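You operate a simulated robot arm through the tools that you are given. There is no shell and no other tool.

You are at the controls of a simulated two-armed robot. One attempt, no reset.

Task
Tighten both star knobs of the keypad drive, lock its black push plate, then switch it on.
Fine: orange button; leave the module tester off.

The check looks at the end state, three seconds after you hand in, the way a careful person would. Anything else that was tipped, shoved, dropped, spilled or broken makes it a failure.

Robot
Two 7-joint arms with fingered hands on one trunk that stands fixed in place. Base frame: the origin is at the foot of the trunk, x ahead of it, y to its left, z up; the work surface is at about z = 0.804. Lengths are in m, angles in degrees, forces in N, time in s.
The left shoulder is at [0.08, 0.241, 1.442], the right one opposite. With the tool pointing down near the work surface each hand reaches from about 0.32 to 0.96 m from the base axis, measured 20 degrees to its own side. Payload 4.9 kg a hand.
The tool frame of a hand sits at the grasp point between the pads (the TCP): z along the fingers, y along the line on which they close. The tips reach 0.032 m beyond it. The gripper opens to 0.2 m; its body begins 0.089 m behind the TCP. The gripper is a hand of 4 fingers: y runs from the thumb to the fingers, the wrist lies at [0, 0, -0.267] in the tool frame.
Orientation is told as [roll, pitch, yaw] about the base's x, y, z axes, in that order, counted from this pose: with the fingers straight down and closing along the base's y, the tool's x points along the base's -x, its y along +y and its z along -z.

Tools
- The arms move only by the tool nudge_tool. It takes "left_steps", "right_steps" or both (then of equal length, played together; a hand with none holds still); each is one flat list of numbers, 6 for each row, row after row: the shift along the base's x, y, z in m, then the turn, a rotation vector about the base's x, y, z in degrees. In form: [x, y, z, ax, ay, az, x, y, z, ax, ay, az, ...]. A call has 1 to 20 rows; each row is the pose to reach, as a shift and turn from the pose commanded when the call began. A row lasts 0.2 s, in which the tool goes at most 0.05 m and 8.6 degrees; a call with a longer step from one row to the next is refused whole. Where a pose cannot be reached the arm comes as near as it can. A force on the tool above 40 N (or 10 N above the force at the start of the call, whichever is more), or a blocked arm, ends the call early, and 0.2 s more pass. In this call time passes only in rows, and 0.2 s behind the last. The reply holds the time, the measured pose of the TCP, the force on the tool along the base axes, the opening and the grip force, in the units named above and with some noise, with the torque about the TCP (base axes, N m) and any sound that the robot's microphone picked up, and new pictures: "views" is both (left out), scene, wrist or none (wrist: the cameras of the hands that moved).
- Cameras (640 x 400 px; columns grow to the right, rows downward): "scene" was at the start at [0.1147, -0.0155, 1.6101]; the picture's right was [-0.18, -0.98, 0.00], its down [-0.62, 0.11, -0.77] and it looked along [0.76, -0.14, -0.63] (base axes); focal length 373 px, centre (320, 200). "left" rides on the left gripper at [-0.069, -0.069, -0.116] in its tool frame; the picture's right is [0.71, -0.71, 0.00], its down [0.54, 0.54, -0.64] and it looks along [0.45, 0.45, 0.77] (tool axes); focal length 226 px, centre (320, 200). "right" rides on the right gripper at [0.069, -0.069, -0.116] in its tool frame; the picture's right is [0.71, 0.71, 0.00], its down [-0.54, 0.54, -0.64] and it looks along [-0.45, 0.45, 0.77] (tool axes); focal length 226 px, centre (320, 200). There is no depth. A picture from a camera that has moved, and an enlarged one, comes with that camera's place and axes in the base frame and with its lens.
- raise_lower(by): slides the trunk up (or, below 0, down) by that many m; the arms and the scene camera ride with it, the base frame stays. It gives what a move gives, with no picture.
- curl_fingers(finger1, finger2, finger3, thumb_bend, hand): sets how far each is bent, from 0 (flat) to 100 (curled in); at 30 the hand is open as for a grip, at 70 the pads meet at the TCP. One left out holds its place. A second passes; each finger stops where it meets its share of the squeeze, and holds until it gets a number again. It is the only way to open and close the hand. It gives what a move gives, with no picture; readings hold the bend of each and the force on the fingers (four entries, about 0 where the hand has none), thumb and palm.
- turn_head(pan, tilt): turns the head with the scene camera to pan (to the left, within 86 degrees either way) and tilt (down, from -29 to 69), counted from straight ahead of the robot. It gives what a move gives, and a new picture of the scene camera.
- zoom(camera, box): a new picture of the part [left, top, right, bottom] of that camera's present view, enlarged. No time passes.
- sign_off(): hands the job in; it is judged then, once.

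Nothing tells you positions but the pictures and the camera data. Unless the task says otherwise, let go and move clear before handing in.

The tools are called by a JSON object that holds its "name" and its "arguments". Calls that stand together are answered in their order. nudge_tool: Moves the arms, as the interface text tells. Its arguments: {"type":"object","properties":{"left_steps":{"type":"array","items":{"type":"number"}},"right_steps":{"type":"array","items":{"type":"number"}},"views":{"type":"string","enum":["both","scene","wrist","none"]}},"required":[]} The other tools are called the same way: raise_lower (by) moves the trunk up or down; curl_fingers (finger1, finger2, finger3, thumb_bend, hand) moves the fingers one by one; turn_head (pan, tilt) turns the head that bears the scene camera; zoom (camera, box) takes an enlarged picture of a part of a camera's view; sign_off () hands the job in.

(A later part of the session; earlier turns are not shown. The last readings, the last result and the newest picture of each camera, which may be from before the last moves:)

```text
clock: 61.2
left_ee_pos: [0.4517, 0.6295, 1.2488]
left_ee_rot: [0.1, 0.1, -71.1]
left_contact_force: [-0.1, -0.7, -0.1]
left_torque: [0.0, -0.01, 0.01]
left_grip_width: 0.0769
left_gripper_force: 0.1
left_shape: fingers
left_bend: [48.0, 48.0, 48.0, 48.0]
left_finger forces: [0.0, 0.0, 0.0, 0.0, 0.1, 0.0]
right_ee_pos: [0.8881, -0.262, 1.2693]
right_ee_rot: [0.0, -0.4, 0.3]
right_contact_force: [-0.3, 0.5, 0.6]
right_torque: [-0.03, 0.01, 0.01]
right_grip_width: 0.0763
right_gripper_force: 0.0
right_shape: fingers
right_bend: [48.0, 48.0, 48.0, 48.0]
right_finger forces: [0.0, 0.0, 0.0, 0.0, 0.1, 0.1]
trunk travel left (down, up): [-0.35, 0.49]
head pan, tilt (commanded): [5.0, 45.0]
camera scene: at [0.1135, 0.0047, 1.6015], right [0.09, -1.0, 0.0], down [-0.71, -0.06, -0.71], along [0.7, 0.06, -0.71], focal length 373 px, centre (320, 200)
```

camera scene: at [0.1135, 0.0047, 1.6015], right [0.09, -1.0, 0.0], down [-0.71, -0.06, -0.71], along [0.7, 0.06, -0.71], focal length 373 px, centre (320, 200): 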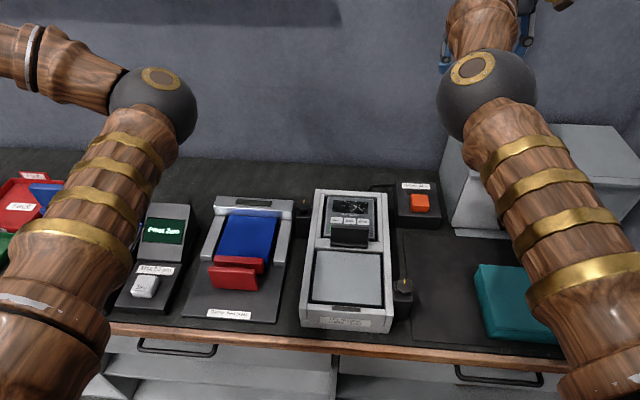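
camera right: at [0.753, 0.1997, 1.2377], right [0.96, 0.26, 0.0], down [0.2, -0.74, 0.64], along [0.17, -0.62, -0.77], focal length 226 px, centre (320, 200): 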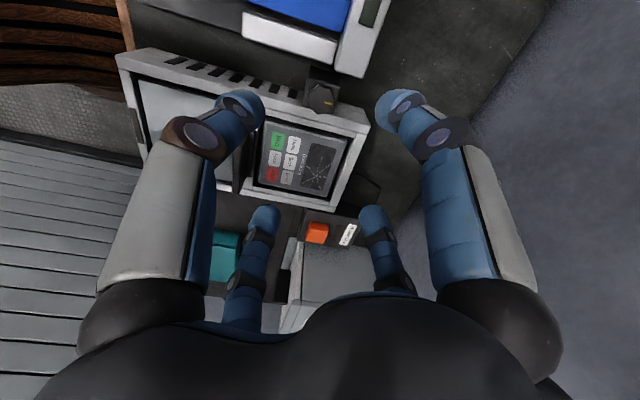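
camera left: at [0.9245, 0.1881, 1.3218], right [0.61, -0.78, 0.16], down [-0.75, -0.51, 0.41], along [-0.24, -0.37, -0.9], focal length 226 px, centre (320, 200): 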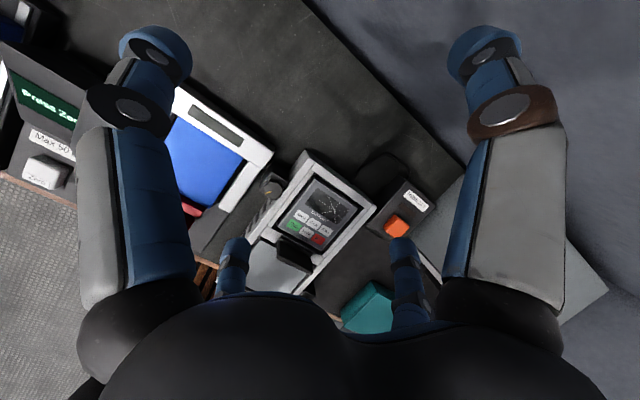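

{"name": "nudge_tool", "arguments": {"right_steps": [0, 0, 0, 0, 0, 8, 0, 0, 0, 0, 0, 16, 0, 0, 0, 0, 0, 24, 0, 0, 0, 0, 0, 32, 0, 0, 0, 0, 0, 40, 0, 0, 0, 0, 0, 48], "views": "scene"}}

{"name": "zoom", "arguments": {"camera": "scene", "box": [290, 180, 430, 310]}}

```text
clock: 62.6
left_ee_pos: [0.452, 0.6317, 1.2481]
left_ee_rot: [0.2, 0.1, -71.0]
left_contact_force: [0.2, 0.2, 0.5]
left_torque: [-0.03, -0.03, -0.02]
left_grip_width: 0.0771
left_gripper_force: 0.1
left_shape: fingers
left_bend: [48.0, 48.0, 48.0, 48.0]
left_finger forces: [0.0, 0.0, 0.0, 0.0, 0.1, 0.0]
right_ee_pos: [0.8863, -0.2563, 1.2727]
right_ee_rot: [-0.2, -0.5, 48.5]
right_contact_force: [0.0, -0.8, 0.1]
right_torque: [0.0, 0.0, -0.03]
right_grip_width: 0.0765
right_gripper_force: 0.1
right_shape: fingers
right_bend: [48.0, 48.0, 48.0, 48.0]
right_finger forces: [0.0, 0.0, 0.0, 0.0, 0.0, 0.0]
trunk travel left (down, up): [-0.35, 0.49]
head pan, tilt (commanded): [5.0, 45.0]
camera scene: at [0.1114, 0.0074, 1.6018], right [0.09, -1.0, 0.0], down [-0.7, -0.06, -0.71], along [0.7, 0.06, -0.71], focal length 373 px, centre (320, 200)
```

scene: 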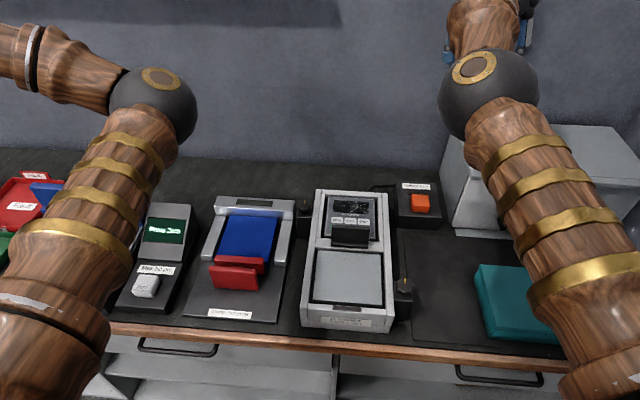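

```text
3.08 times, centred on (360, 245) of scene
camera zoom: at [0.1114, 0.0074, 1.6018], right [0.09, -1.0, 0.0], down [-0.7, -0.06, -0.71], along [0.7, 0.06, -0.71], focal length 1146 px, centre (197, 62)
```

zoom: 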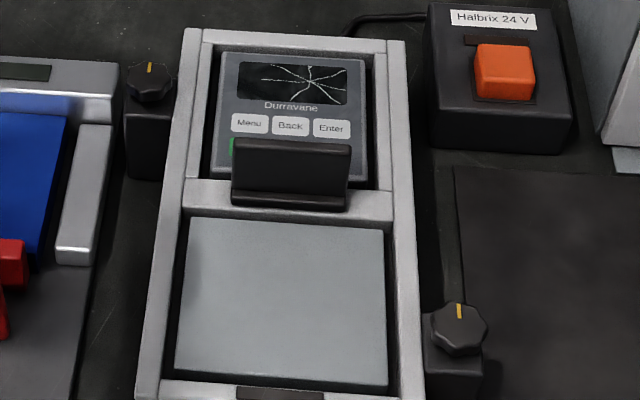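

Both knob marks now point straight away from the robot – tightened. In this extended pose I'll keep yawing the right hand to swing its elbow back outward.

{"name": "nudge_tool", "arguments": {"right_steps": [0, 0, 0, 0, 0, 8, 0, 0, 0, 0, 0, 16, 0, 0, 0, 0, 0, 24, 0, 0, 0, 0, 0, 32, 0, 0, 0, 0, 0, 40, 0, 0, 0, 0, 0, 48], "views": "scene"}}

```text
clock: 64.0
left_ee_pos: [0.4504, 0.6355, 1.246]
left_ee_rot: [0.1, 0.0, -70.9]
left_contact_force: [1.1, 0.4, -0.1]
left_torque: [-0.04, 0.02, 0.03]
left_grip_width: 0.0767
left_gripper_force: 0.0
left_shape: fingers
left_bend: [48.0, 48.0, 48.0, 48.0]
left_finger forces: [0.0, 0.0, 0.0, 0.0, 0.1, 0.0]
right_ee_pos: [0.9154, -0.2516, 1.2789]
right_ee_rot: [-0.1, -0.4, 80.2]
right_contact_force: [0.0, 0.8, -0.3]
right_torque: [-0.05, 0.03, -0.03]
right_grip_width: 0.0766
right_gripper_force: 0.0
right_shape: fingers
right_bend: [48.0, 48.0, 48.0, 48.0]
right_finger forces: [0.0, 0.1, 0.0, 0.1, 0.0, 0.0]
right hand out of reach, approached as far as the arm can: row 2, 3, 4, 5, 6
trunk travel left (down, up): [-0.35, 0.49]
head pan, tilt (commanded): [5.0, 45.0]
camera scene: at [0.1132, 0.012, 1.6015], right [0.09, -1.0, 0.0], down [-0.71, -0.06, -0.71], along [0.7, 0.06, -0.71], focal length 373 px, centre (320, 200)
```

scene: 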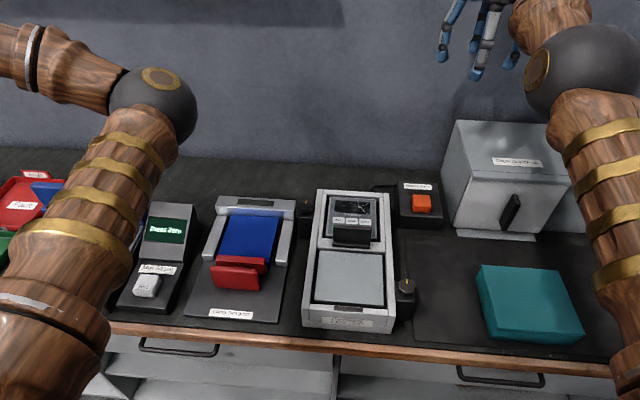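

The elbow has swung back outward. I'll now retract with yaw kept first, then unwind it.

{"name": "nudge_tool", "arguments": {"right_steps": [-0.04, 0, -0.01, 0, 0, -7, -0.08, 0, -0.02, 0, 0, -14, -0.12, 0, -0.03, 0, 0, -21, -0.16, 0, -0.04, 0, 0, -28, -0.2, 0, -0.05, 0, 0, -35, -0.23, 0.01, -0.06, 0, 0, -42], "views": "scene"}}

```text
clock: 65.4
left_ee_pos: [0.4495, 0.6318, 1.2489]
left_ee_rot: [0.3, -0.1, -71.0]
left_contact_force: [-0.7, -0.1, -0.6]
left_torque: [-0.02, -0.02, -0.03]
left_grip_width: 0.0768
left_gripper_force: 0.1
left_shape: fingers
left_bend: [48.0, 48.0, 48.0, 48.0]
left_finger forces: [0.0, 0.0, 0.1, 0.0, 0.1, 0.1]
right_ee_pos: [0.74, -0.2116, 1.214]
right_ee_rot: [-0.3, -0.3, 37.9]
right_contact_force: [-0.5, 0.0, 0.7]
right_torque: [0.01, -0.07, 0.01]
right_grip_width: 0.0765
right_gripper_force: 0.0
right_shape: fingers
right_bend: [48.0, 48.0, 48.0, 48.0]
right_finger forces: [0.0, 0.0, 0.0, 0.0, 0.1, 0.0]
right hand out of reach, approached as far as the arm can: row 1, 2, 3, 4, 5, 6
trunk travel left (down, up): [-0.35, 0.49]
head pan, tilt (commanded): [5.0, 45.0]
camera scene: at [0.1091, 0.0085, 1.602], right [0.09, -1.0, 0.0], down [-0.7, -0.06, -0.71], along [0.71, 0.06, -0.71], focal length 373 px, centre (320, 200)
```

scene: 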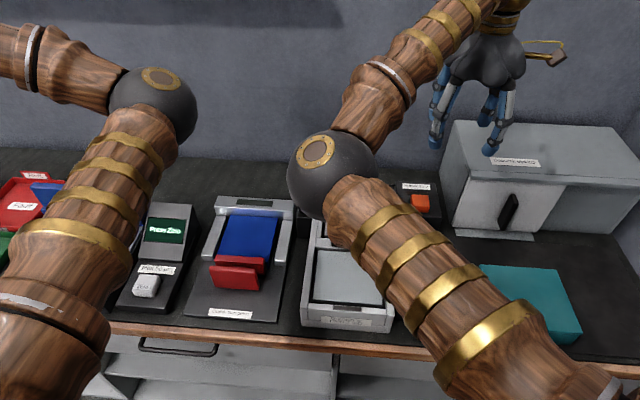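

The elbow slid back inside because the wrist roll was still at its limit while the yaw decreased. I'll extend again, command a larger yaw, and retract at constant yaw so the elbow is forced to stay outside.

{"name": "nudge_tool", "arguments": {"right_steps": [0.04, 0, 0.01, 0, 0, 8, 0.08, 0, 0.02, 0, 0, 16, 0.12, 0, 0.03, 0, 0, 24, 0.16, 0, 0.04, 0, 0, 32, 0.2, 0, 0.05, 0, 0, 40, 0.23, -0.01, 0.06, 0, 0, 48, 0.23, -0.01, 0.06, 0, 0, 56], "views": "none"}}

{"name": "nudge_tool", "arguments": {"right_steps": [-0.03, -0.005, -0.005, 0, 0, 6, -0.06, -0.01, -0.01, 0, 0, 6, -0.09, -0.02, -0.015, 0, 0, 6, -0.12, -0.03, -0.02, 0, 0, 6], "views": "scene"}}

```text
clock: 67.2
left_ee_pos: [0.4503, 0.6318, 1.2481]
left_ee_rot: [0.1, 0.0, -71.1]
left_contact_force: [0.2, 0.0, 0.6]
left_torque: [-0.04, -0.07, -0.01]
left_grip_width: 0.077
left_gripper_force: 0.1
left_shape: fingers
left_bend: [48.0, 48.0, 48.0, 48.0]
left_finger forces: [0.0, 0.0, 0.0, 0.1, 0.0, 0.1]
right_ee_pos: [0.9203, -0.1777, 1.3017]
right_ee_rot: [-1.6, -10.7, 85.9]
right_contact_force: [-0.4, -0.6, 0.0]
right_torque: [-0.02, -0.01, -0.02]
right_grip_width: 0.0764
right_gripper_force: 0.2
right_shape: fingers
right_bend: [48.0, 48.0, 48.0, 48.0]
right_finger forces: [0.0, 0.1, 0.0, 0.0, 0.1, 0.1]
right hand out of reach, approached as far as the arm can: row 1, 2, 3, 4, 5, 6, 7
trunk travel left (down, up): [-0.35, 0.49]
head pan, tilt (commanded): [5.0, 45.0]
stopped in row 7 (right hand): the arm was blocked; the commanded pose is now the measured one
```

```text
clock: 68.2
left_ee_pos: [0.454, 0.6307, 1.2471]
left_ee_rot: [0.1, 0.1, -71.2]
left_contact_force: [0.7, 0.0, 0.0]
left_torque: [0.02, 0.0, -0.02]
left_grip_width: 0.0769
left_gripper_force: 0.0
left_shape: fingers
left_bend: [48.0, 48.0, 48.0, 48.0]
left_finger forces: [0.0, 0.1, 0.0, 0.0, 0.0, 0.0]
right_ee_pos: [0.9042, -0.1647, 1.3065]
right_ee_rot: [1.1, -9.8, 91.4]
right_contact_force: [0.3, -0.7, 0.2]
right_torque: [0.0, 0.04, -0.02]
right_grip_width: 0.0767
right_gripper_force: 0.0
right_shape: fingers
right_bend: [48.0, 48.0, 48.0, 48.0]
right_finger forces: [0.0, 0.1, 0.0, 0.1, 0.1, 0.1]
right hand out of reach, approached as far as the arm can: row 1, 2, 3, 4
trunk travel left (down, up): [-0.35, 0.49]
head pan, tilt (commanded): [5.0, 45.0]
camera scene: at [0.1138, 0.0067, 1.6015], right [0.09, -1.0, 0.0], down [-0.71, -0.06, -0.71], along [0.7, 0.06, -0.71], focal length 373 px, centre (320, 200)
```

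scene: 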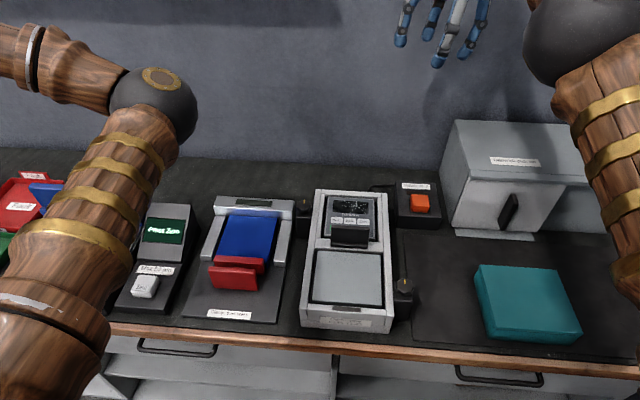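

{"name": "nudge_tool", "arguments": {"right_steps": [-0.03, -0.01, -0.005, 0, 0, 5, -0.06, -0.02, -0.01, 0, 0, 5, -0.09, -0.03, -0.02, 0, 0, 5, -0.12, -0.04, -0.02, 0, 0, 5, -0.15, -0.05, -0.03, 0, 0, 5], "views": "scene"}}

```text
clock: 69.4
left_ee_pos: [0.4531, 0.6247, 1.2498]
left_ee_rot: [0.2, 0.3, -71.3]
left_contact_force: [0.0, 0.2, 0.2]
left_torque: [0.02, -0.05, 0.0]
left_grip_width: 0.0768
left_gripper_force: 0.2
left_shape: fingers
left_bend: [48.0, 48.0, 48.0, 48.0]
left_finger forces: [0.0, 0.1, 0.0, 0.0, 0.1, 0.0]
right_ee_pos: [0.7527, -0.2204, 1.2766]
right_ee_rot: [-1.5, -11.0, 96.8]
right_contact_force: [-1.1, -0.7, -1.7]
right_torque: [0.06, -0.06, 0.01]
right_grip_width: 0.0766
right_gripper_force: 0.0
right_shape: fingers
right_bend: [48.0, 48.0, 48.0, 48.0]
right_finger forces: [0.0, 0.1, 0.1, 0.1, 0.1, 0.1]
trunk travel left (down, up): [-0.35, 0.49]
head pan, tilt (commanded): [5.0, 45.0]
camera scene: at [0.1119, 0.0014, 1.6017], right [0.09, -1.0, 0.0], down [-0.7, -0.06, -0.71], along [0.7, 0.06, -0.71], focal length 373 px, centre (320, 200)
```

scene: 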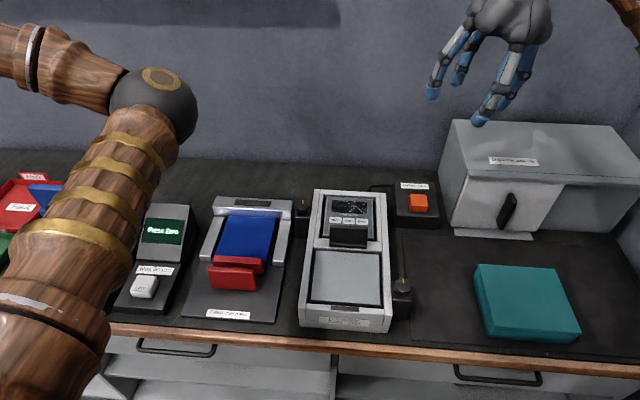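

The right elbow is back outside and the view is clear. I'll unwind the yaw and level the right hand.

{"name": "nudge_tool", "arguments": {"right_steps": [-0.011, -0.0025, -0.006, -0.68, 0.79, -8.03, -0.022, -0.005, -0.012, -1.37, 1.58, -16.05, -0.033, -0.0075, -0.018, -2.05, 2.38, -24.1, -0.044, -0.01, -0.024, -2.73, 3.17, -32.1, -0.055, -0.0125, -0.03, -3.42, 3.96, -40.1, -0.066, -0.015, -0.035, -4.1, 4.75, -48.2, -0.077, -0.0175, -0.04, -4.78, 5.54, -56.2, -0.088, -0.02, -0.045, -5.47, 6.33, -64.2, -0.099, -0.0225, -0.05, -6.15, 7.13, -72.2, -0.11, -0.025, -0.055, -6.83, 7.92, -80.3, -0.12, -0.0275, -0.06, -7.52, 8.71, -88.3, -0.13, -0.03, -0.07, -8.2, 9.5, -96.3], "views": "scene"}}

{"name": "zoom", "arguments": {"camera": "scene", "box": [310, 180, 400, 260]}}

{"name": "zoom", "arguments": {"camera": "right", "box": [300, 160, 440, 280]}}

```text
clock: 72.0
left_ee_pos: [0.4513, 0.6304, 1.2485]
left_ee_rot: [0.2, 0.1, -71.2]
left_contact_force: [0.0, -0.4, -0.1]
left_torque: [0.01, 0.0, 0.03]
left_grip_width: 0.0765
left_gripper_force: 0.2
left_shape: fingers
left_bend: [48.0, 48.0, 48.0, 48.0]
left_finger forces: [0.0, 0.1, 0.0, 0.0, 0.0, 0.1]
right_ee_pos: [0.6242, -0.2466, 1.2072]
right_ee_rot: [0.0, 0.3, 0.0]
right_contact_force: [-0.7, -0.7, -0.3]
right_torque: [-0.03, 0.02, 0.0]
right_grip_width: 0.0763
right_gripper_force: 0.0
right_shape: fingers
right_bend: [48.0, 48.0, 48.0, 48.0]
right_finger forces: [0.0, 0.0, 0.1, 0.0, 0.1, 0.0]
trunk travel left (down, up): [-0.35, 0.49]
head pan, tilt (commanded): [5.0, 45.0]
camera scene: at [0.1115, 0.0067, 1.6018], right [0.09, -1.0, 0.0], down [-0.7, -0.06, -0.71], along [0.7, 0.06, -0.71], focal length 373 px, centre (320, 200)
```

scene: 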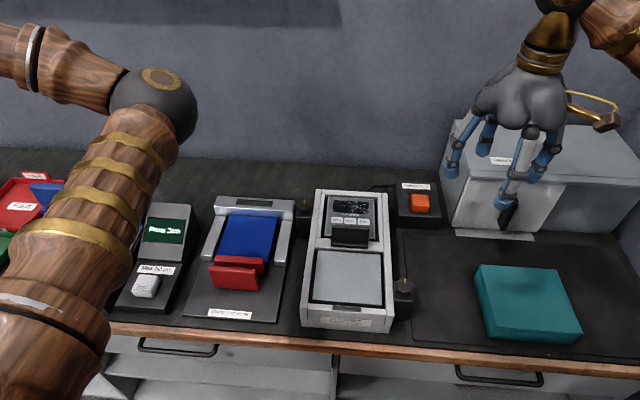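

```text
5.00 times, centred on (355, 220) of scene
camera zoom: at [0.1115, 0.0067, 1.6018], right [0.09, -1.0, 0.0], down [-0.7, -0.06, -0.71], along [0.7, 0.06, -0.71], focal length 1863 px, centre (145, 100)
```

zoom: 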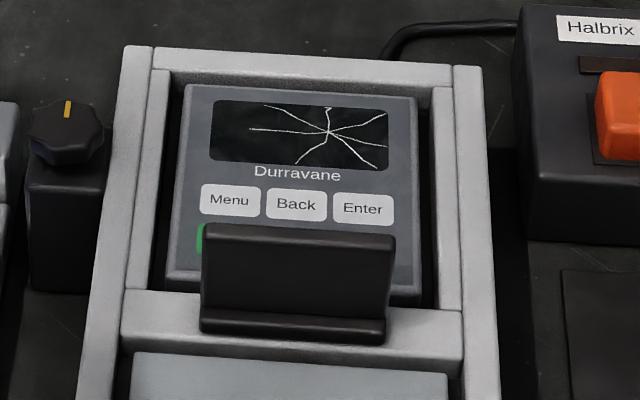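

```text
3.33 times, centred on (370, 220) of right
camera zoom: at [0.5555, -0.3161, 1.3234], right [-0.71, 0.71, 0.0], down [0.54, 0.54, 0.64], along [0.45, 0.45, -0.77], focal length 754 px, centre (153, 133)
```

zoom: 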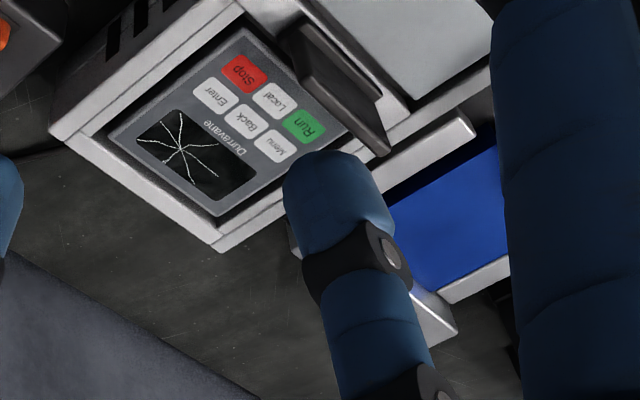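

The scene is clear and the plate stands between the grey panel and the keypad. I'll close the right fingers into a bundle and bring them in front of the plate (robot side) to push it away from the robot.

{"name": "nudge_tool", "arguments": {"right_steps": [-0.007, 0.04, -0.018, 0, 0, 7.5, -0.014, 0.08, -0.036, 0, 0, 15, -0.021, 0.12, -0.054, 0, 0, 22.5, -0.028, 0.16, -0.072, 0, 0, 30, -0.035, 0.2, -0.09, 0, 0, 37.5, -0.04, 0.232, -0.107, 0, 0, 45], "views": "none"}}

{"name": "curl_fingers", "arguments": {"hand": "right", "finger1": 66, "finger2": 66, "finger3": 66, "thumb_bend": 66}}

{"name": "nudge_tool", "arguments": {"right_steps": [0, 0, -0.04, 0, 0, 0, 0, 0, -0.08, 0, 0, 0, 0, 0, -0.11, 0, 0, 0, 0, 0, -0.14, 0, 0, 0], "views": "both"}}

{"name": "zoom", "arguments": {"camera": "scene", "box": [290, 160, 410, 270]}}

```text
clock: 73.4
left_ee_pos: [0.4531, 0.632, 1.2476]
left_ee_rot: [0.1, 0.0, -71.2]
left_contact_force: [0.5, 0.7, -0.4]
left_torque: [-0.02, 0.01, -0.04]
left_grip_width: 0.0767
left_gripper_force: 0.0
left_shape: fingers
left_bend: [48.0, 48.0, 48.0, 48.0]
left_finger forces: [0.0, 0.0, 0.1, 0.0, 0.1, 0.0]
right_ee_pos: [0.5842, -0.0123, 1.1017]
right_ee_rot: [-0.1, 0.3, 45.3]
right_contact_force: [0.5, -0.3, -0.1]
right_torque: [0.0, 0.01, -0.02]
right_grip_width: 0.0763
right_gripper_force: 0.2
right_shape: fingers
right_bend: [48.0, 48.0, 48.0, 48.0]
right_finger forces: [0.0, 0.0, 0.1, 0.0, 0.1, 0.1]
trunk travel left (down, up): [-0.35, 0.49]
head pan, tilt (commanded): [5.0, 45.0]
```

```text
clock: 74.4
left_ee_pos: [0.4521, 0.6307, 1.2477]
left_ee_rot: [0.2, 0.1, -71.2]
left_contact_force: [0.3, 0.0, -1.0]
left_torque: [0.02, 0.03, -0.01]
left_grip_width: 0.0769
left_gripper_force: 0.1
left_shape: fingers
left_bend: [48.0, 48.0, 48.0, 48.0]
left_finger forces: [0.0, 0.0, 0.0, 0.0, 0.1, 0.0]
right_ee_pos: [0.5839, -0.015, 1.1007]
right_ee_rot: [0.0, 0.2, 45.1]
right_contact_force: [1.0, 0.0, 1.1]
right_torque: [0.02, 0.0, 0.0]
right_grip_width: 0.0129
right_gripper_force: 0.2
right_shape: fingers
right_bend: [66.0, 66.0, 66.0, 66.0]
right_finger forces: [0.0, 0.1, 0.0, 0.0, 0.1, 0.1]
trunk travel left (down, up): [-0.35, 0.49]
head pan, tilt (commanded): [5.0, 45.0]
```

```text
clock: 75.4
left_ee_pos: [0.4523, 0.6307, 1.2467]
left_ee_rot: [0.1, 0.1, -71.3]
left_contact_force: [0.4, 0.1, 0.2]
left_torque: [0.0, -0.01, 0.03]
left_grip_width: 0.0767
left_gripper_force: 0.1
left_shape: fingers
left_bend: [48.0, 48.0, 48.0, 48.0]
left_finger forces: [0.0, 0.0, 0.1, 0.1, 0.0, 0.0]
right_ee_pos: [0.5862, -0.0118, 0.9605]
right_ee_rot: [0.0, 0.2, 45.1]
right_contact_force: [0.1, 0.4, -0.2]
right_torque: [0.03, 0.05, 0.0]
right_grip_width: 0.0126
right_gripper_force: 0.0
right_shape: fingers
right_bend: [66.0, 66.0, 66.0, 66.0]
right_finger forces: [0.1, 0.0, 0.1, 0.0, 0.0, 0.0]
trunk travel left (down, up): [-0.35, 0.49]
head pan, tilt (commanded): [5.0, 45.0]
camera scene: at [0.112, 0.0069, 1.6018], right [0.09, -1.0, 0.0], down [-0.7, -0.06, -0.71], along [0.7, 0.06, -0.71], focal length 373 px, centre (320, 200)
camera right: at [0.5863, -0.1099, 1.0772], right [-1.0, 0.0, 0.0], down [0.0, 0.77, 0.64], along [0.0, 0.64, -0.77], focal length 226 px, centre (320, 200)
```

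scene: 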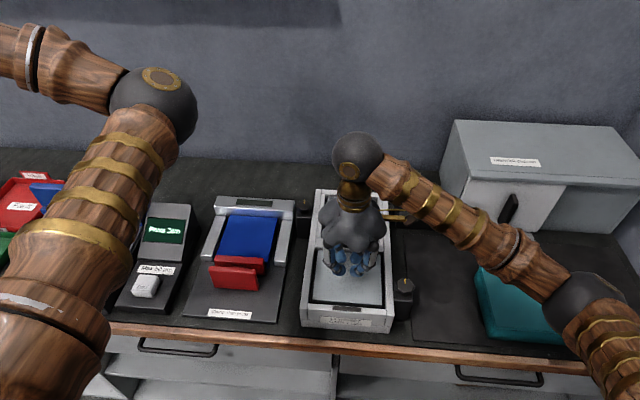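
right: 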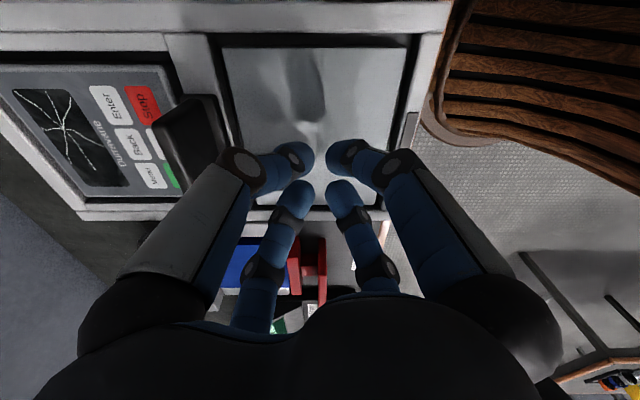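

```text
3.64 times, centred on (350, 215) of scene
camera zoom: at [0.112, 0.0069, 1.6018], right [0.09, -1.0, 0.0], down [-0.7, -0.06, -0.71], along [0.7, 0.06, -0.71], focal length 1355 px, centre (211, 146)
```

zoom: 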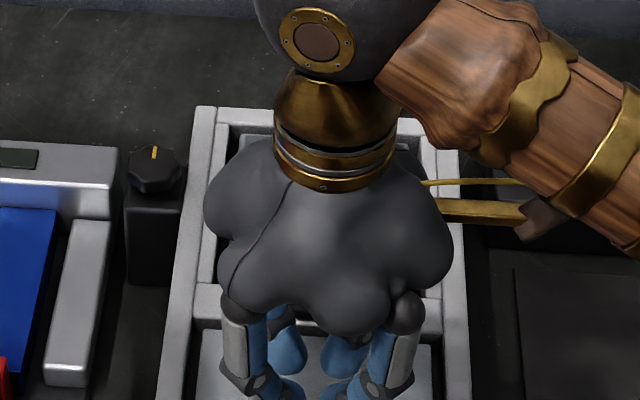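

{"name": "nudge_tool", "arguments": {"right_steps": [0, -0.003, -0.006, 0, 0, 0, 0, -0.003, -0.011, 0, 0, 0, 0.01, -0.003, -0.011, 0, 0, 0, 0.02, -0.003, -0.011, 0, 0, 0], "views": "none"}}

{"name": "zoom", "arguments": {"camera": "right", "box": [120, 60, 400, 240]}}

```text
clock: 76.4
left_ee_pos: [0.4525, 0.6304, 1.2478]
left_ee_rot: [0.1, 0.1, -71.2]
left_contact_force: [-0.5, 0.5, -0.7]
left_torque: [-0.02, -0.01, 0.04]
left_grip_width: 0.0768
left_gripper_force: 0.2
left_shape: fingers
left_bend: [48.0, 48.0, 48.0, 48.0]
left_finger forces: [0.0, 0.0, 0.1, 0.0, 0.0, 0.0]
right_ee_pos: [0.6056, -0.0155, 0.95]
right_ee_rot: [0.0, 0.3, 45.1]
right_contact_force: [-0.6, 0.1, 0.2]
right_torque: [0.0, 0.02, 0.02]
right_grip_width: 0.0127
right_gripper_force: 0.0
right_shape: fingers
right_bend: [66.0, 66.0, 66.0, 66.0]
right_finger forces: [0.0, 0.1, 0.0, 0.0, 0.1, 0.0]
trunk travel left (down, up): [-0.35, 0.49]
head pan, tilt (commanded): [5.0, 45.0]
```

```text
2.22 times, centred on (260, 150) of right
camera zoom: at [0.6055, -0.1131, 1.0657], right [-1.0, 0.0, 0.0], down [0.0, 0.77, 0.64], along [0.0, 0.64, -0.77], focal length 502 px, centre (453, 311)
```

zoom: 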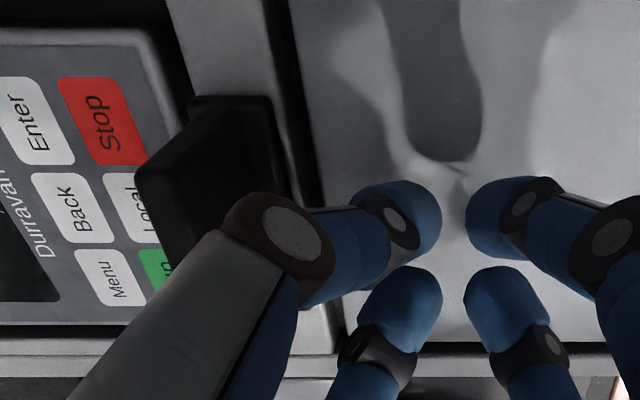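

{"name": "nudge_tool", "arguments": {"right_steps": [0.005, 0, 0, 0, 0, 0, 0.01, 0, 0, 0, 0, 0], "views": "none"}}

{"name": "zoom", "arguments": {"camera": "right", "box": [120, 60, 400, 240]}}

{"name": "zoom", "arguments": {"camera": "scene", "box": [290, 160, 410, 270]}}

```text
clock: 77.0
left_ee_pos: [0.4524, 0.6313, 1.248]
left_ee_rot: [0.1, 0.1, -71.2]
left_contact_force: [-0.1, 0.1, -0.8]
left_torque: [0.01, -0.02, 0.0]
left_grip_width: 0.0769
left_gripper_force: 0.0
left_shape: fingers
left_bend: [48.0, 48.0, 48.0, 48.0]
left_finger forces: [0.0, 0.0, 0.1, 0.1, 0.0, 0.1]
right_ee_pos: [0.6139, -0.0159, 0.9481]
right_ee_rot: [0.1, 0.4, 45.0]
right_contact_force: [-0.6, 0.6, -0.3]
right_torque: [-0.02, 0.0, 0.02]
right_grip_width: 0.0127
right_gripper_force: 0.0
right_shape: fingers
right_bend: [66.0, 66.0, 66.0, 66.0]
right_finger forces: [0.0, 0.0, 0.0, 0.0, 0.1, 0.0]
trunk travel left (down, up): [-0.35, 0.49]
head pan, tilt (commanded): [5.0, 45.0]
```

```text
2.22 times, centred on (260, 150) of right
camera zoom: at [0.6144, -0.1133, 1.0651], right [-1.0, 0.0, 0.0], down [0.0, 0.77, 0.64], along [0.0, 0.64, -0.77], focal length 502 px, centre (453, 311)
```

zoom: 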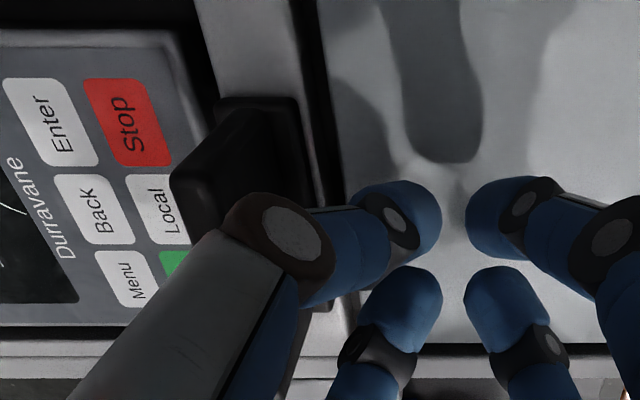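

```text
3.64 times, centred on (350, 215) of scene
camera zoom: at [0.1119, 0.0073, 1.6017], right [0.09, -1.0, 0.0], down [-0.7, -0.06, -0.71], along [0.7, 0.06, -0.71], focal length 1355 px, centre (211, 146)
```

zoom: 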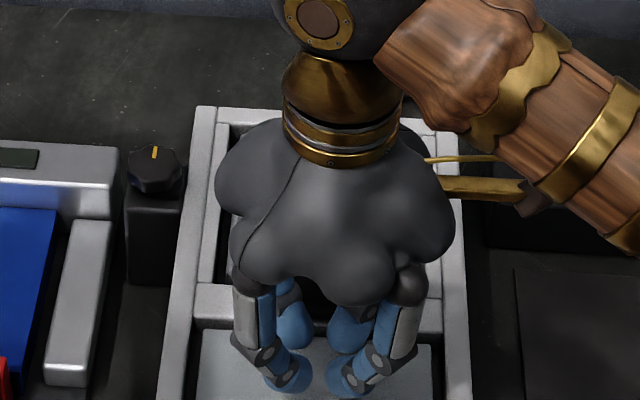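

{"name": "nudge_tool", "arguments": {"right_steps": [0.005, 0, 0, 0, 0, 0, 0.01, 0, 0, 0, 0, 0], "views": "none"}}

{"name": "zoom", "arguments": {"camera": "right", "box": [120, 60, 400, 240]}}

```text
clock: 77.6
left_ee_pos: [0.4522, 0.6305, 1.248]
left_ee_rot: [0.2, 0.2, -71.2]
left_contact_force: [0.9, 0.0, 0.5]
left_torque: [-0.01, 0.0, 0.0]
left_grip_width: 0.0768
left_gripper_force: 0.0
left_shape: fingers
left_bend: [48.0, 48.0, 48.0, 48.0]
left_finger forces: [0.1, 0.0, 0.0, 0.0, 0.0, 0.0]
right_ee_pos: [0.6233, -0.0176, 0.9496]
right_ee_rot: [0.0, 0.2, 45.1]
right_contact_force: [0.3, 0.6, 0.2]
right_torque: [-0.01, -0.01, -0.01]
right_grip_width: 0.0125
right_gripper_force: 0.1
right_shape: fingers
right_bend: [66.0, 66.0, 66.0, 66.0]
right_finger forces: [0.1, 0.0, 0.0, 0.0, 0.0, 0.0]
trunk travel left (down, up): [-0.35, 0.49]
head pan, tilt (commanded): [5.0, 45.0]
```

```text
2.22 times, centred on (260, 150) of right
camera zoom: at [0.6247, -0.1142, 1.0655], right [-1.0, 0.0, 0.0], down [0.0, 0.77, 0.64], along [0.0, 0.64, -0.77], focal length 502 px, centre (453, 311)
```

zoom: 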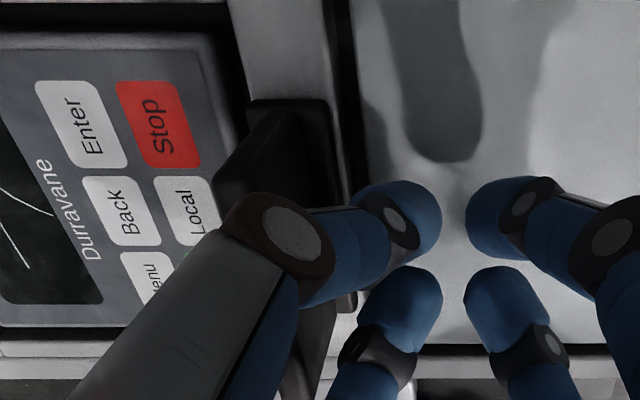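

{"name": "nudge_tool", "arguments": {"right_steps": [0.004, 0, 0, 0, 0, 0, 0.008, 0, 0, 0, 0, 0], "views": "none"}}

{"name": "zoom", "arguments": {"camera": "right", "box": [120, 60, 400, 240]}}

```text
clock: 78.2
left_ee_pos: [0.4527, 0.6301, 1.2485]
left_ee_rot: [0.1, 0.2, -71.3]
left_contact_force: [0.0, 0.3, -0.7]
left_torque: [-0.02, 0.01, 0.02]
left_grip_width: 0.0767
left_gripper_force: 0.0
left_shape: fingers
left_bend: [48.0, 48.0, 48.0, 48.0]
left_finger forces: [0.0, 0.0, 0.1, 0.0, 0.0, 0.1]
right_ee_pos: [0.6321, -0.0157, 0.949]
right_ee_rot: [0.0, 0.2, 45.1]
right_contact_force: [-0.7, 0.0, 0.2]
right_torque: [0.01, 0.0, 0.0]
right_grip_width: 0.0126
right_gripper_force: 0.1
right_shape: fingers
right_bend: [66.0, 66.0, 66.0, 66.0]
right_finger forces: [0.0, 0.0, 0.0, 0.1, 0.0, 0.0]
trunk travel left (down, up): [-0.35, 0.49]
head pan, tilt (commanded): [5.0, 45.0]
```

```text
2.22 times, centred on (260, 150) of right
camera zoom: at [0.6331, -0.1143, 1.0661], right [-1.0, 0.0, 0.0], down [0.0, 0.77, 0.64], along [0.0, 0.64, -0.77], focal length 502 px, centre (453, 311)
```

zoom: 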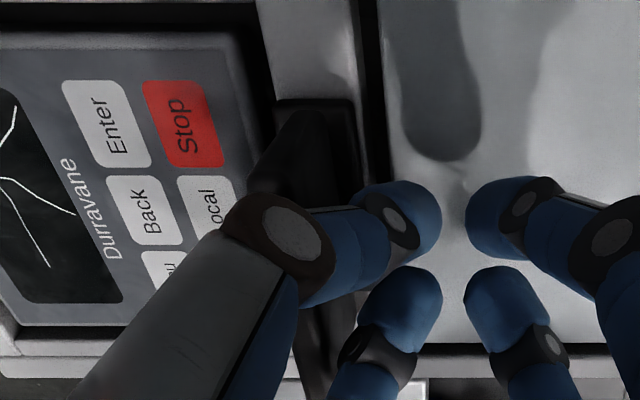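

{"name": "nudge_tool", "arguments": {"right_steps": [0.004, 0, 0, 0, 0, 0, 0.008, 0, 0, 0, 0, 0], "views": "none"}}

{"name": "zoom", "arguments": {"camera": "right", "box": [120, 60, 400, 240]}}

```text
clock: 78.8
left_ee_pos: [0.4521, 0.6311, 1.2488]
left_ee_rot: [0.3, 0.1, -71.1]
left_contact_force: [-0.6, 0.7, 0.3]
left_torque: [0.01, 0.0, 0.05]
left_grip_width: 0.0766
left_gripper_force: 0.1
left_shape: fingers
left_bend: [48.0, 48.0, 48.0, 48.0]
left_finger forces: [0.1, 0.0, 0.0, 0.1, 0.1, 0.1]
right_ee_pos: [0.6385, -0.0152, 0.9503]
right_ee_rot: [0.0, 0.1, 45.2]
right_contact_force: [-4.4, -0.9, 1.6]
right_torque: [-0.01, -0.05, 0.1]
right_grip_width: 0.0121
right_gripper_force: 3.0
right_shape: fingers
right_bend: [66.0, 66.0, 67.0, 66.0]
right_finger forces: [0.0, 0.0, 4.0, 0.0, 1.2, 0.0]
trunk travel left (down, up): [-0.35, 0.49]
head pan, tilt (commanded): [5.0, 45.0]
```

```text
2.22 times, centred on (260, 150) of right
camera zoom: at [0.6396, -0.1139, 1.0666], right [-1.0, 0.0, 0.0], down [0.0, 0.77, 0.64], along [0.0, 0.64, -0.77], focal length 502 px, centre (453, 311)
```

zoom: 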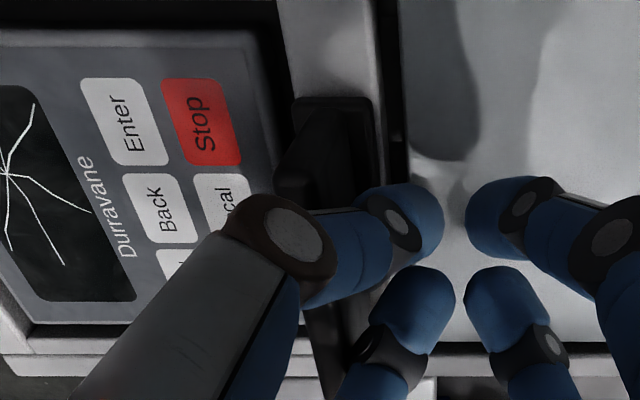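

Contact with the plate at TCP x≈0.638 (−4 N). I'll keep pushing gently forward and watch the force and plate.

{"name": "nudge_tool", "arguments": {"right_steps": [0.004, 0, 0, 0, 0, 0, 0.008, 0, 0, 0, 0, 0], "views": "none"}}

{"name": "zoom", "arguments": {"camera": "right", "box": [120, 60, 400, 240]}}

{"name": "zoom", "arguments": {"camera": "scene", "box": [290, 160, 410, 270]}}

```text
clock: 79.4
left_ee_pos: [0.4483, 0.6294, 1.2503]
left_ee_rot: [0.3, 0.0, -71.3]
left_contact_force: [-0.1, -0.3, -0.2]
left_torque: [0.01, -0.02, 0.03]
left_grip_width: 0.0769
left_gripper_force: 0.0
left_shape: fingers
left_bend: [48.0, 48.0, 48.0, 48.0]
left_finger forces: [0.0, 0.0, 0.0, 0.0, 0.0, 0.0]
right_ee_pos: [0.6454, -0.0171, 0.9517]
right_ee_rot: [-0.2, 0.2, 45.3]
right_contact_force: [-26.6, -3.8, 7.4]
right_torque: [-0.06, -0.15, -0.26]
right_grip_width: 0.0079
right_gripper_force: 13.2
right_shape: fingers
right_bend: [66.0, 66.0, 69.0, 68.0]
right_finger forces: [0.1, 0.0, 9.9, 0.0, 17.5, 0.0]
trunk travel left (down, up): [-0.35, 0.49]
head pan, tilt (commanded): [5.0, 45.0]
```

```text
2.22 times, centred on (260, 150) of right
camera zoom: at [0.6445, -0.1142, 1.0679], right [-1.0, 0.0, 0.0], down [0.0, 0.77, 0.64], along [0.0, 0.64, -0.77], focal length 502 px, centre (453, 311)
```

zoom: 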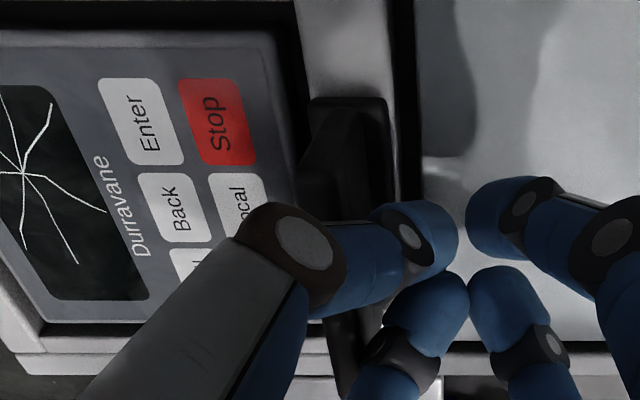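

```text
3.64 times, centred on (350, 215) of scene
camera zoom: at [0.1064, 0.0066, 1.6022], right [0.09, -1.0, 0.0], down [-0.7, -0.06, -0.71], along [0.71, 0.06, -0.71], focal length 1355 px, centre (211, 146)
```

zoom: 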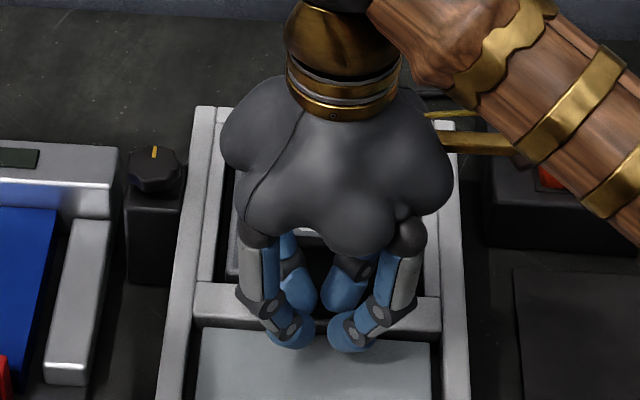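

The plate did not move under 27 N forward, so I should not force it. I'll back off, lift away and inspect the plate closely from several angles before deciding on the direction.

{"name": "nudge_tool", "arguments": {"right_steps": [-0.01, 0, 0, 0, 0, 0, -0.03, 0, 0, 0, 0, 0, -0.05, 0, 0.03, 0, 0, 0, -0.05, -0.03, 0.07, 0, 0, 0, -0.05, -0.07, 0.1, 0, 0, 0, -0.03, -0.11, 0.12, 0, 0, 0, -0.01, -0.15, 0.14, 0, 0, 0, 0.01, -0.19, 0.14, 0, 0, 0], "views": "none"}}

{"name": "turn_head", "arguments": {"pan": -1, "tilt": 48}}

{"name": "zoom", "arguments": {"camera": "scene", "box": [300, 170, 360, 220]}}

```text
clock: 81.2
left_ee_pos: [0.4523, 0.628, 1.249]
left_ee_rot: [0.2, 0.2, -71.2]
left_contact_force: [0.1, 0.0, 0.3]
left_torque: [0.01, -0.01, 0.0]
left_grip_width: 0.0766
left_gripper_force: 0.1
left_shape: fingers
left_bend: [48.0, 48.0, 48.0, 48.0]
left_finger forces: [0.0, 0.1, 0.0, 0.1, 0.0, 0.0]
right_ee_pos: [0.6598, -0.2063, 1.0893]
right_ee_rot: [0.1, 0.2, 45.3]
right_contact_force: [-0.1, 0.3, 0.6]
right_torque: [0.03, -0.02, -0.02]
right_grip_width: 0.0123
right_gripper_force: 0.1
right_shape: fingers
right_bend: [66.0, 66.0, 66.0, 66.0]
right_finger forces: [0.0, 0.0, 0.0, 0.1, 0.0, 0.0]
trunk travel left (down, up): [-0.35, 0.49]
head pan, tilt (commanded): [5.0, 45.0]
```

```text
clock: 81.8
left_ee_pos: [0.4533, 0.6304, 1.2484]
left_ee_rot: [0.1, 0.0, -71.2]
left_contact_force: [0.6, 0.2, -0.1]
left_torque: [-0.04, 0.01, -0.02]
left_grip_width: 0.0771
left_gripper_force: 0.0
left_shape: fingers
left_bend: [48.0, 48.0, 48.0, 48.0]
left_finger forces: [0.1, 0.0, 0.0, 0.0, 0.0, 0.0]
right_ee_pos: [0.6597, -0.2054, 1.0889]
right_ee_rot: [-0.1, 0.2, 45.2]
right_contact_force: [0.4, -0.1, 0.1]
right_torque: [0.03, -0.01, -0.01]
right_grip_width: 0.0125
right_gripper_force: 0.1
right_shape: fingers
right_bend: [66.0, 66.0, 66.0, 66.0]
right_finger forces: [0.1, 0.0, 0.0, 0.0, 0.1, 0.0]
trunk travel left (down, up): [-0.35, 0.49]
head pan, tilt (commanded): [-1.0, 48.0]
camera scene: at [0.1094, -0.0015, 1.5976], right [-0.02, -1.0, 0.0], down [-0.74, 0.01, -0.67], along [0.67, -0.01, -0.74], focal length 373 px, centre (320, 200)
```

scene: 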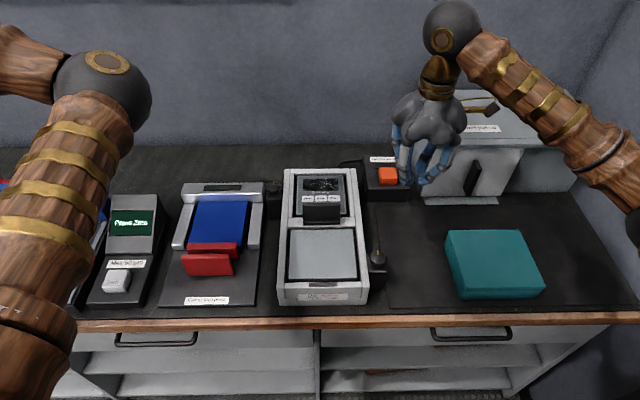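

```text
8.00 times, centred on (330, 195) of scene
camera zoom: at [0.1094, -0.0015, 1.5976], right [-0.02, -1.0, 0.0], down [-0.74, 0.01, -0.67], along [0.67, -0.01, -0.74], focal length 2981 px, centre (240, 240)
```

zoom: 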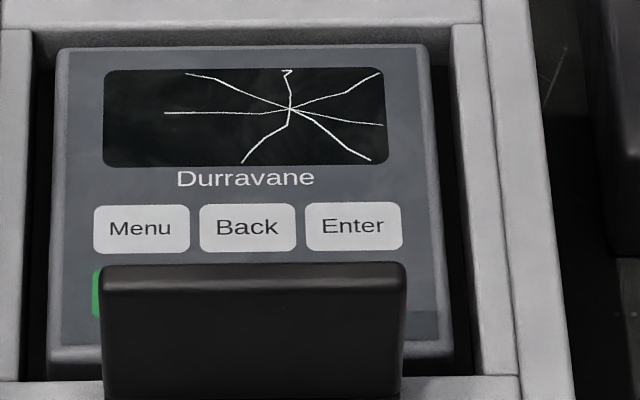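

Now I'll look closely at the plate base from the scene camera and from the right wrist camera at this angle.

{"name": "zoom", "arguments": {"camera": "scene", "box": [290, 190, 350, 240]}}

{"name": "zoom", "arguments": {"camera": "right", "box": [250, 90, 350, 190]}}

{"name": "zoom", "arguments": {"camera": "scene", "box": [170, 200, 270, 290]}}

```text
8.00 times, centred on (320, 215) of scene
camera zoom: at [0.1094, -0.0015, 1.5976], right [-0.02, -1.0, 0.0], down [-0.74, 0.01, -0.67], along [0.67, -0.01, -0.74], focal length 2981 px, centre (320, 80)
```

zoom: 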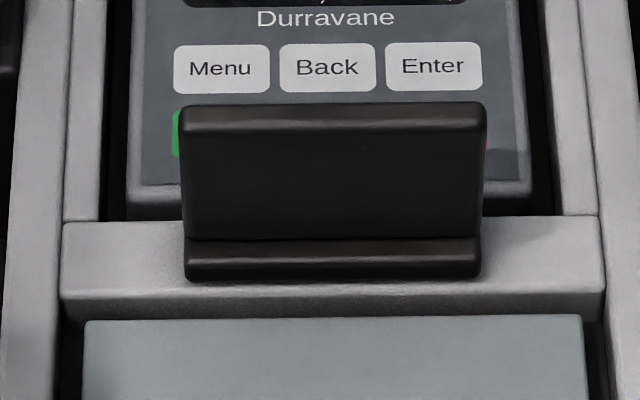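

```text
4.00 times, centred on (300, 140) of right
camera zoom: at [0.6598, -0.3025, 1.2058], right [-1.0, 0.0, 0.0], down [0.0, 0.77, 0.64], along [0.0, 0.64, -0.77], focal length 904 px, centre (400, 440)
```

zoom: 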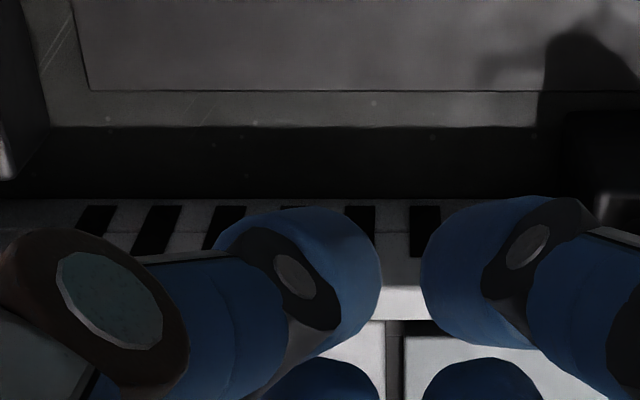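

```text
4.44 times, centred on (220, 245) of scene
camera zoom: at [0.1094, -0.0015, 1.5976], right [-0.02, -1.0, 0.0], down [-0.74, 0.01, -0.67], along [0.67, -0.01, -0.74], focal length 1656 px, centre (764, 0)
```

zoom: 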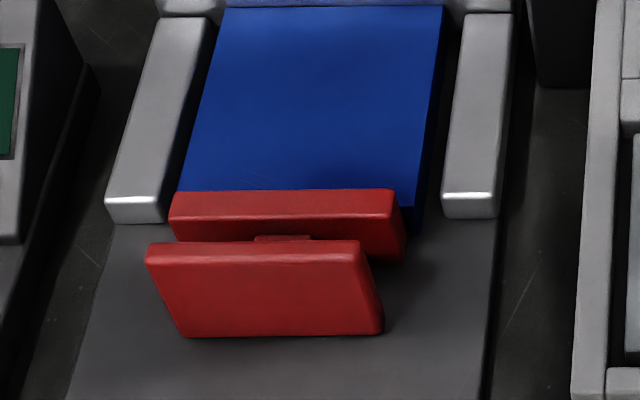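

{"name": "curl_fingers", "arguments": {"hand": "right", "finger1": 30, "finger2": 30, "finger3": 30, "thumb_bend": 30}}

{"name": "nudge_tool", "arguments": {"right_steps": [0.003, -0.006, -0.02, 7.5, 0, 0, 0.006, -0.012, -0.04, 15, 0, 0, 0.009, -0.018, -0.06, 22.5, 0, 0, 0.012, -0.024, -0.08, 30, 0, 0, 0.012, -0.024, -0.09, 34, 0, 0], "views": "none"}}

{"name": "zoom", "arguments": {"camera": "right", "box": [290, 150, 350, 200]}}

{"name": "zoom", "arguments": {"camera": "right", "box": [240, 110, 400, 230]}}

```text
clock: 82.8
left_ee_pos: [0.452, 0.6312, 1.2485]
left_ee_rot: [0.2, 0.1, -71.2]
left_contact_force: [0.6, -0.1, -0.7]
left_torque: [-0.01, 0.03, 0.0]
left_grip_width: 0.0766
left_gripper_force: 0.1
left_shape: fingers
left_bend: [48.0, 48.0, 48.0, 48.0]
left_finger forces: [0.1, 0.0, 0.0, 0.0, 0.1, 0.0]
right_ee_pos: [0.6601, -0.2058, 1.0898]
right_ee_rot: [0.0, 0.2, 45.1]
right_contact_force: [-0.5, 0.5, -0.6]
right_torque: [-0.03, -0.02, 0.0]
right_grip_width: 0.1396
right_gripper_force: 0.0
right_shape: fingers
right_bend: [30.0, 30.0, 30.0, 30.0]
right_finger forces: [0.0, 0.1, 0.0, 0.0, 0.0, 0.0]
trunk travel left (down, up): [-0.35, 0.49]
head pan, tilt (commanded): [-1.0, 48.0]
```

```text
clock: 84.0
left_ee_pos: [0.4522, 0.6313, 1.2483]
left_ee_rot: [0.2, 0.0, -71.2]
left_contact_force: [-0.2, 0.0, -0.5]
left_torque: [-0.02, 0.02, -0.02]
left_grip_width: 0.0768
left_gripper_force: 0.0
left_shape: fingers
left_bend: [48.0, 48.0, 48.0, 48.0]
left_finger forces: [0.0, 0.1, 0.0, 0.1, 0.1, 0.1]
right_ee_pos: [0.6701, -0.2325, 1.0004]
right_ee_rot: [25.5, -23.3, 40.0]
right_contact_force: [0.0, 0.2, 0.5]
right_torque: [-0.01, 0.0, 0.04]
right_grip_width: 0.14
right_gripper_force: 0.2
right_shape: fingers
right_bend: [30.0, 30.0, 30.0, 30.0]
right_finger forces: [0.1, 0.0, 0.1, 0.1, 0.0, 0.1]
trunk travel left (down, up): [-0.35, 0.49]
head pan, tilt (commanded): [-1.0, 48.0]
```

```text
8.00 times, centred on (320, 175) of right
camera zoom: at [0.6711, -0.3773, 1.0424], right [-1.0, 0.0, 0.0], down [0.0, 0.28, 0.96], along [0.0, 0.96, -0.28], focal length 1808 px, centre (320, 400)
```

zoom: 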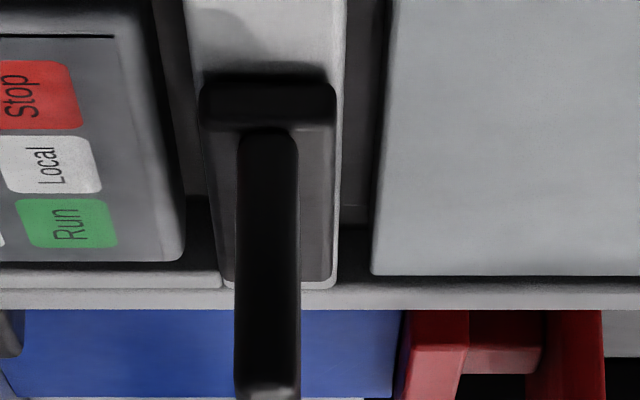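

```text
3.33 times, centred on (320, 170) of right
camera zoom: at [0.6711, -0.3773, 1.0424], right [-1.0, 0.0, 0.0], down [0.0, 0.28, 0.96], along [0.0, 0.96, -0.28], focal length 754 px, centre (320, 300)
```

zoom: 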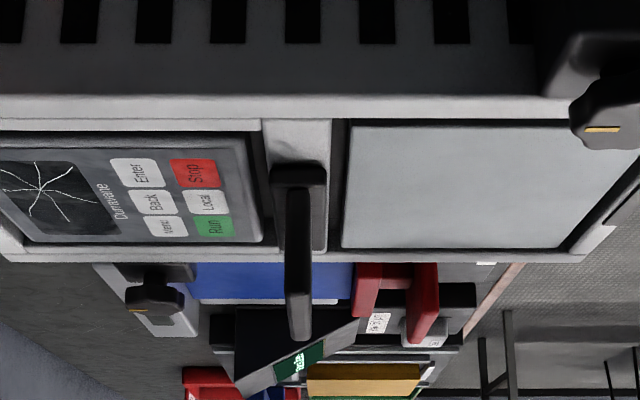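

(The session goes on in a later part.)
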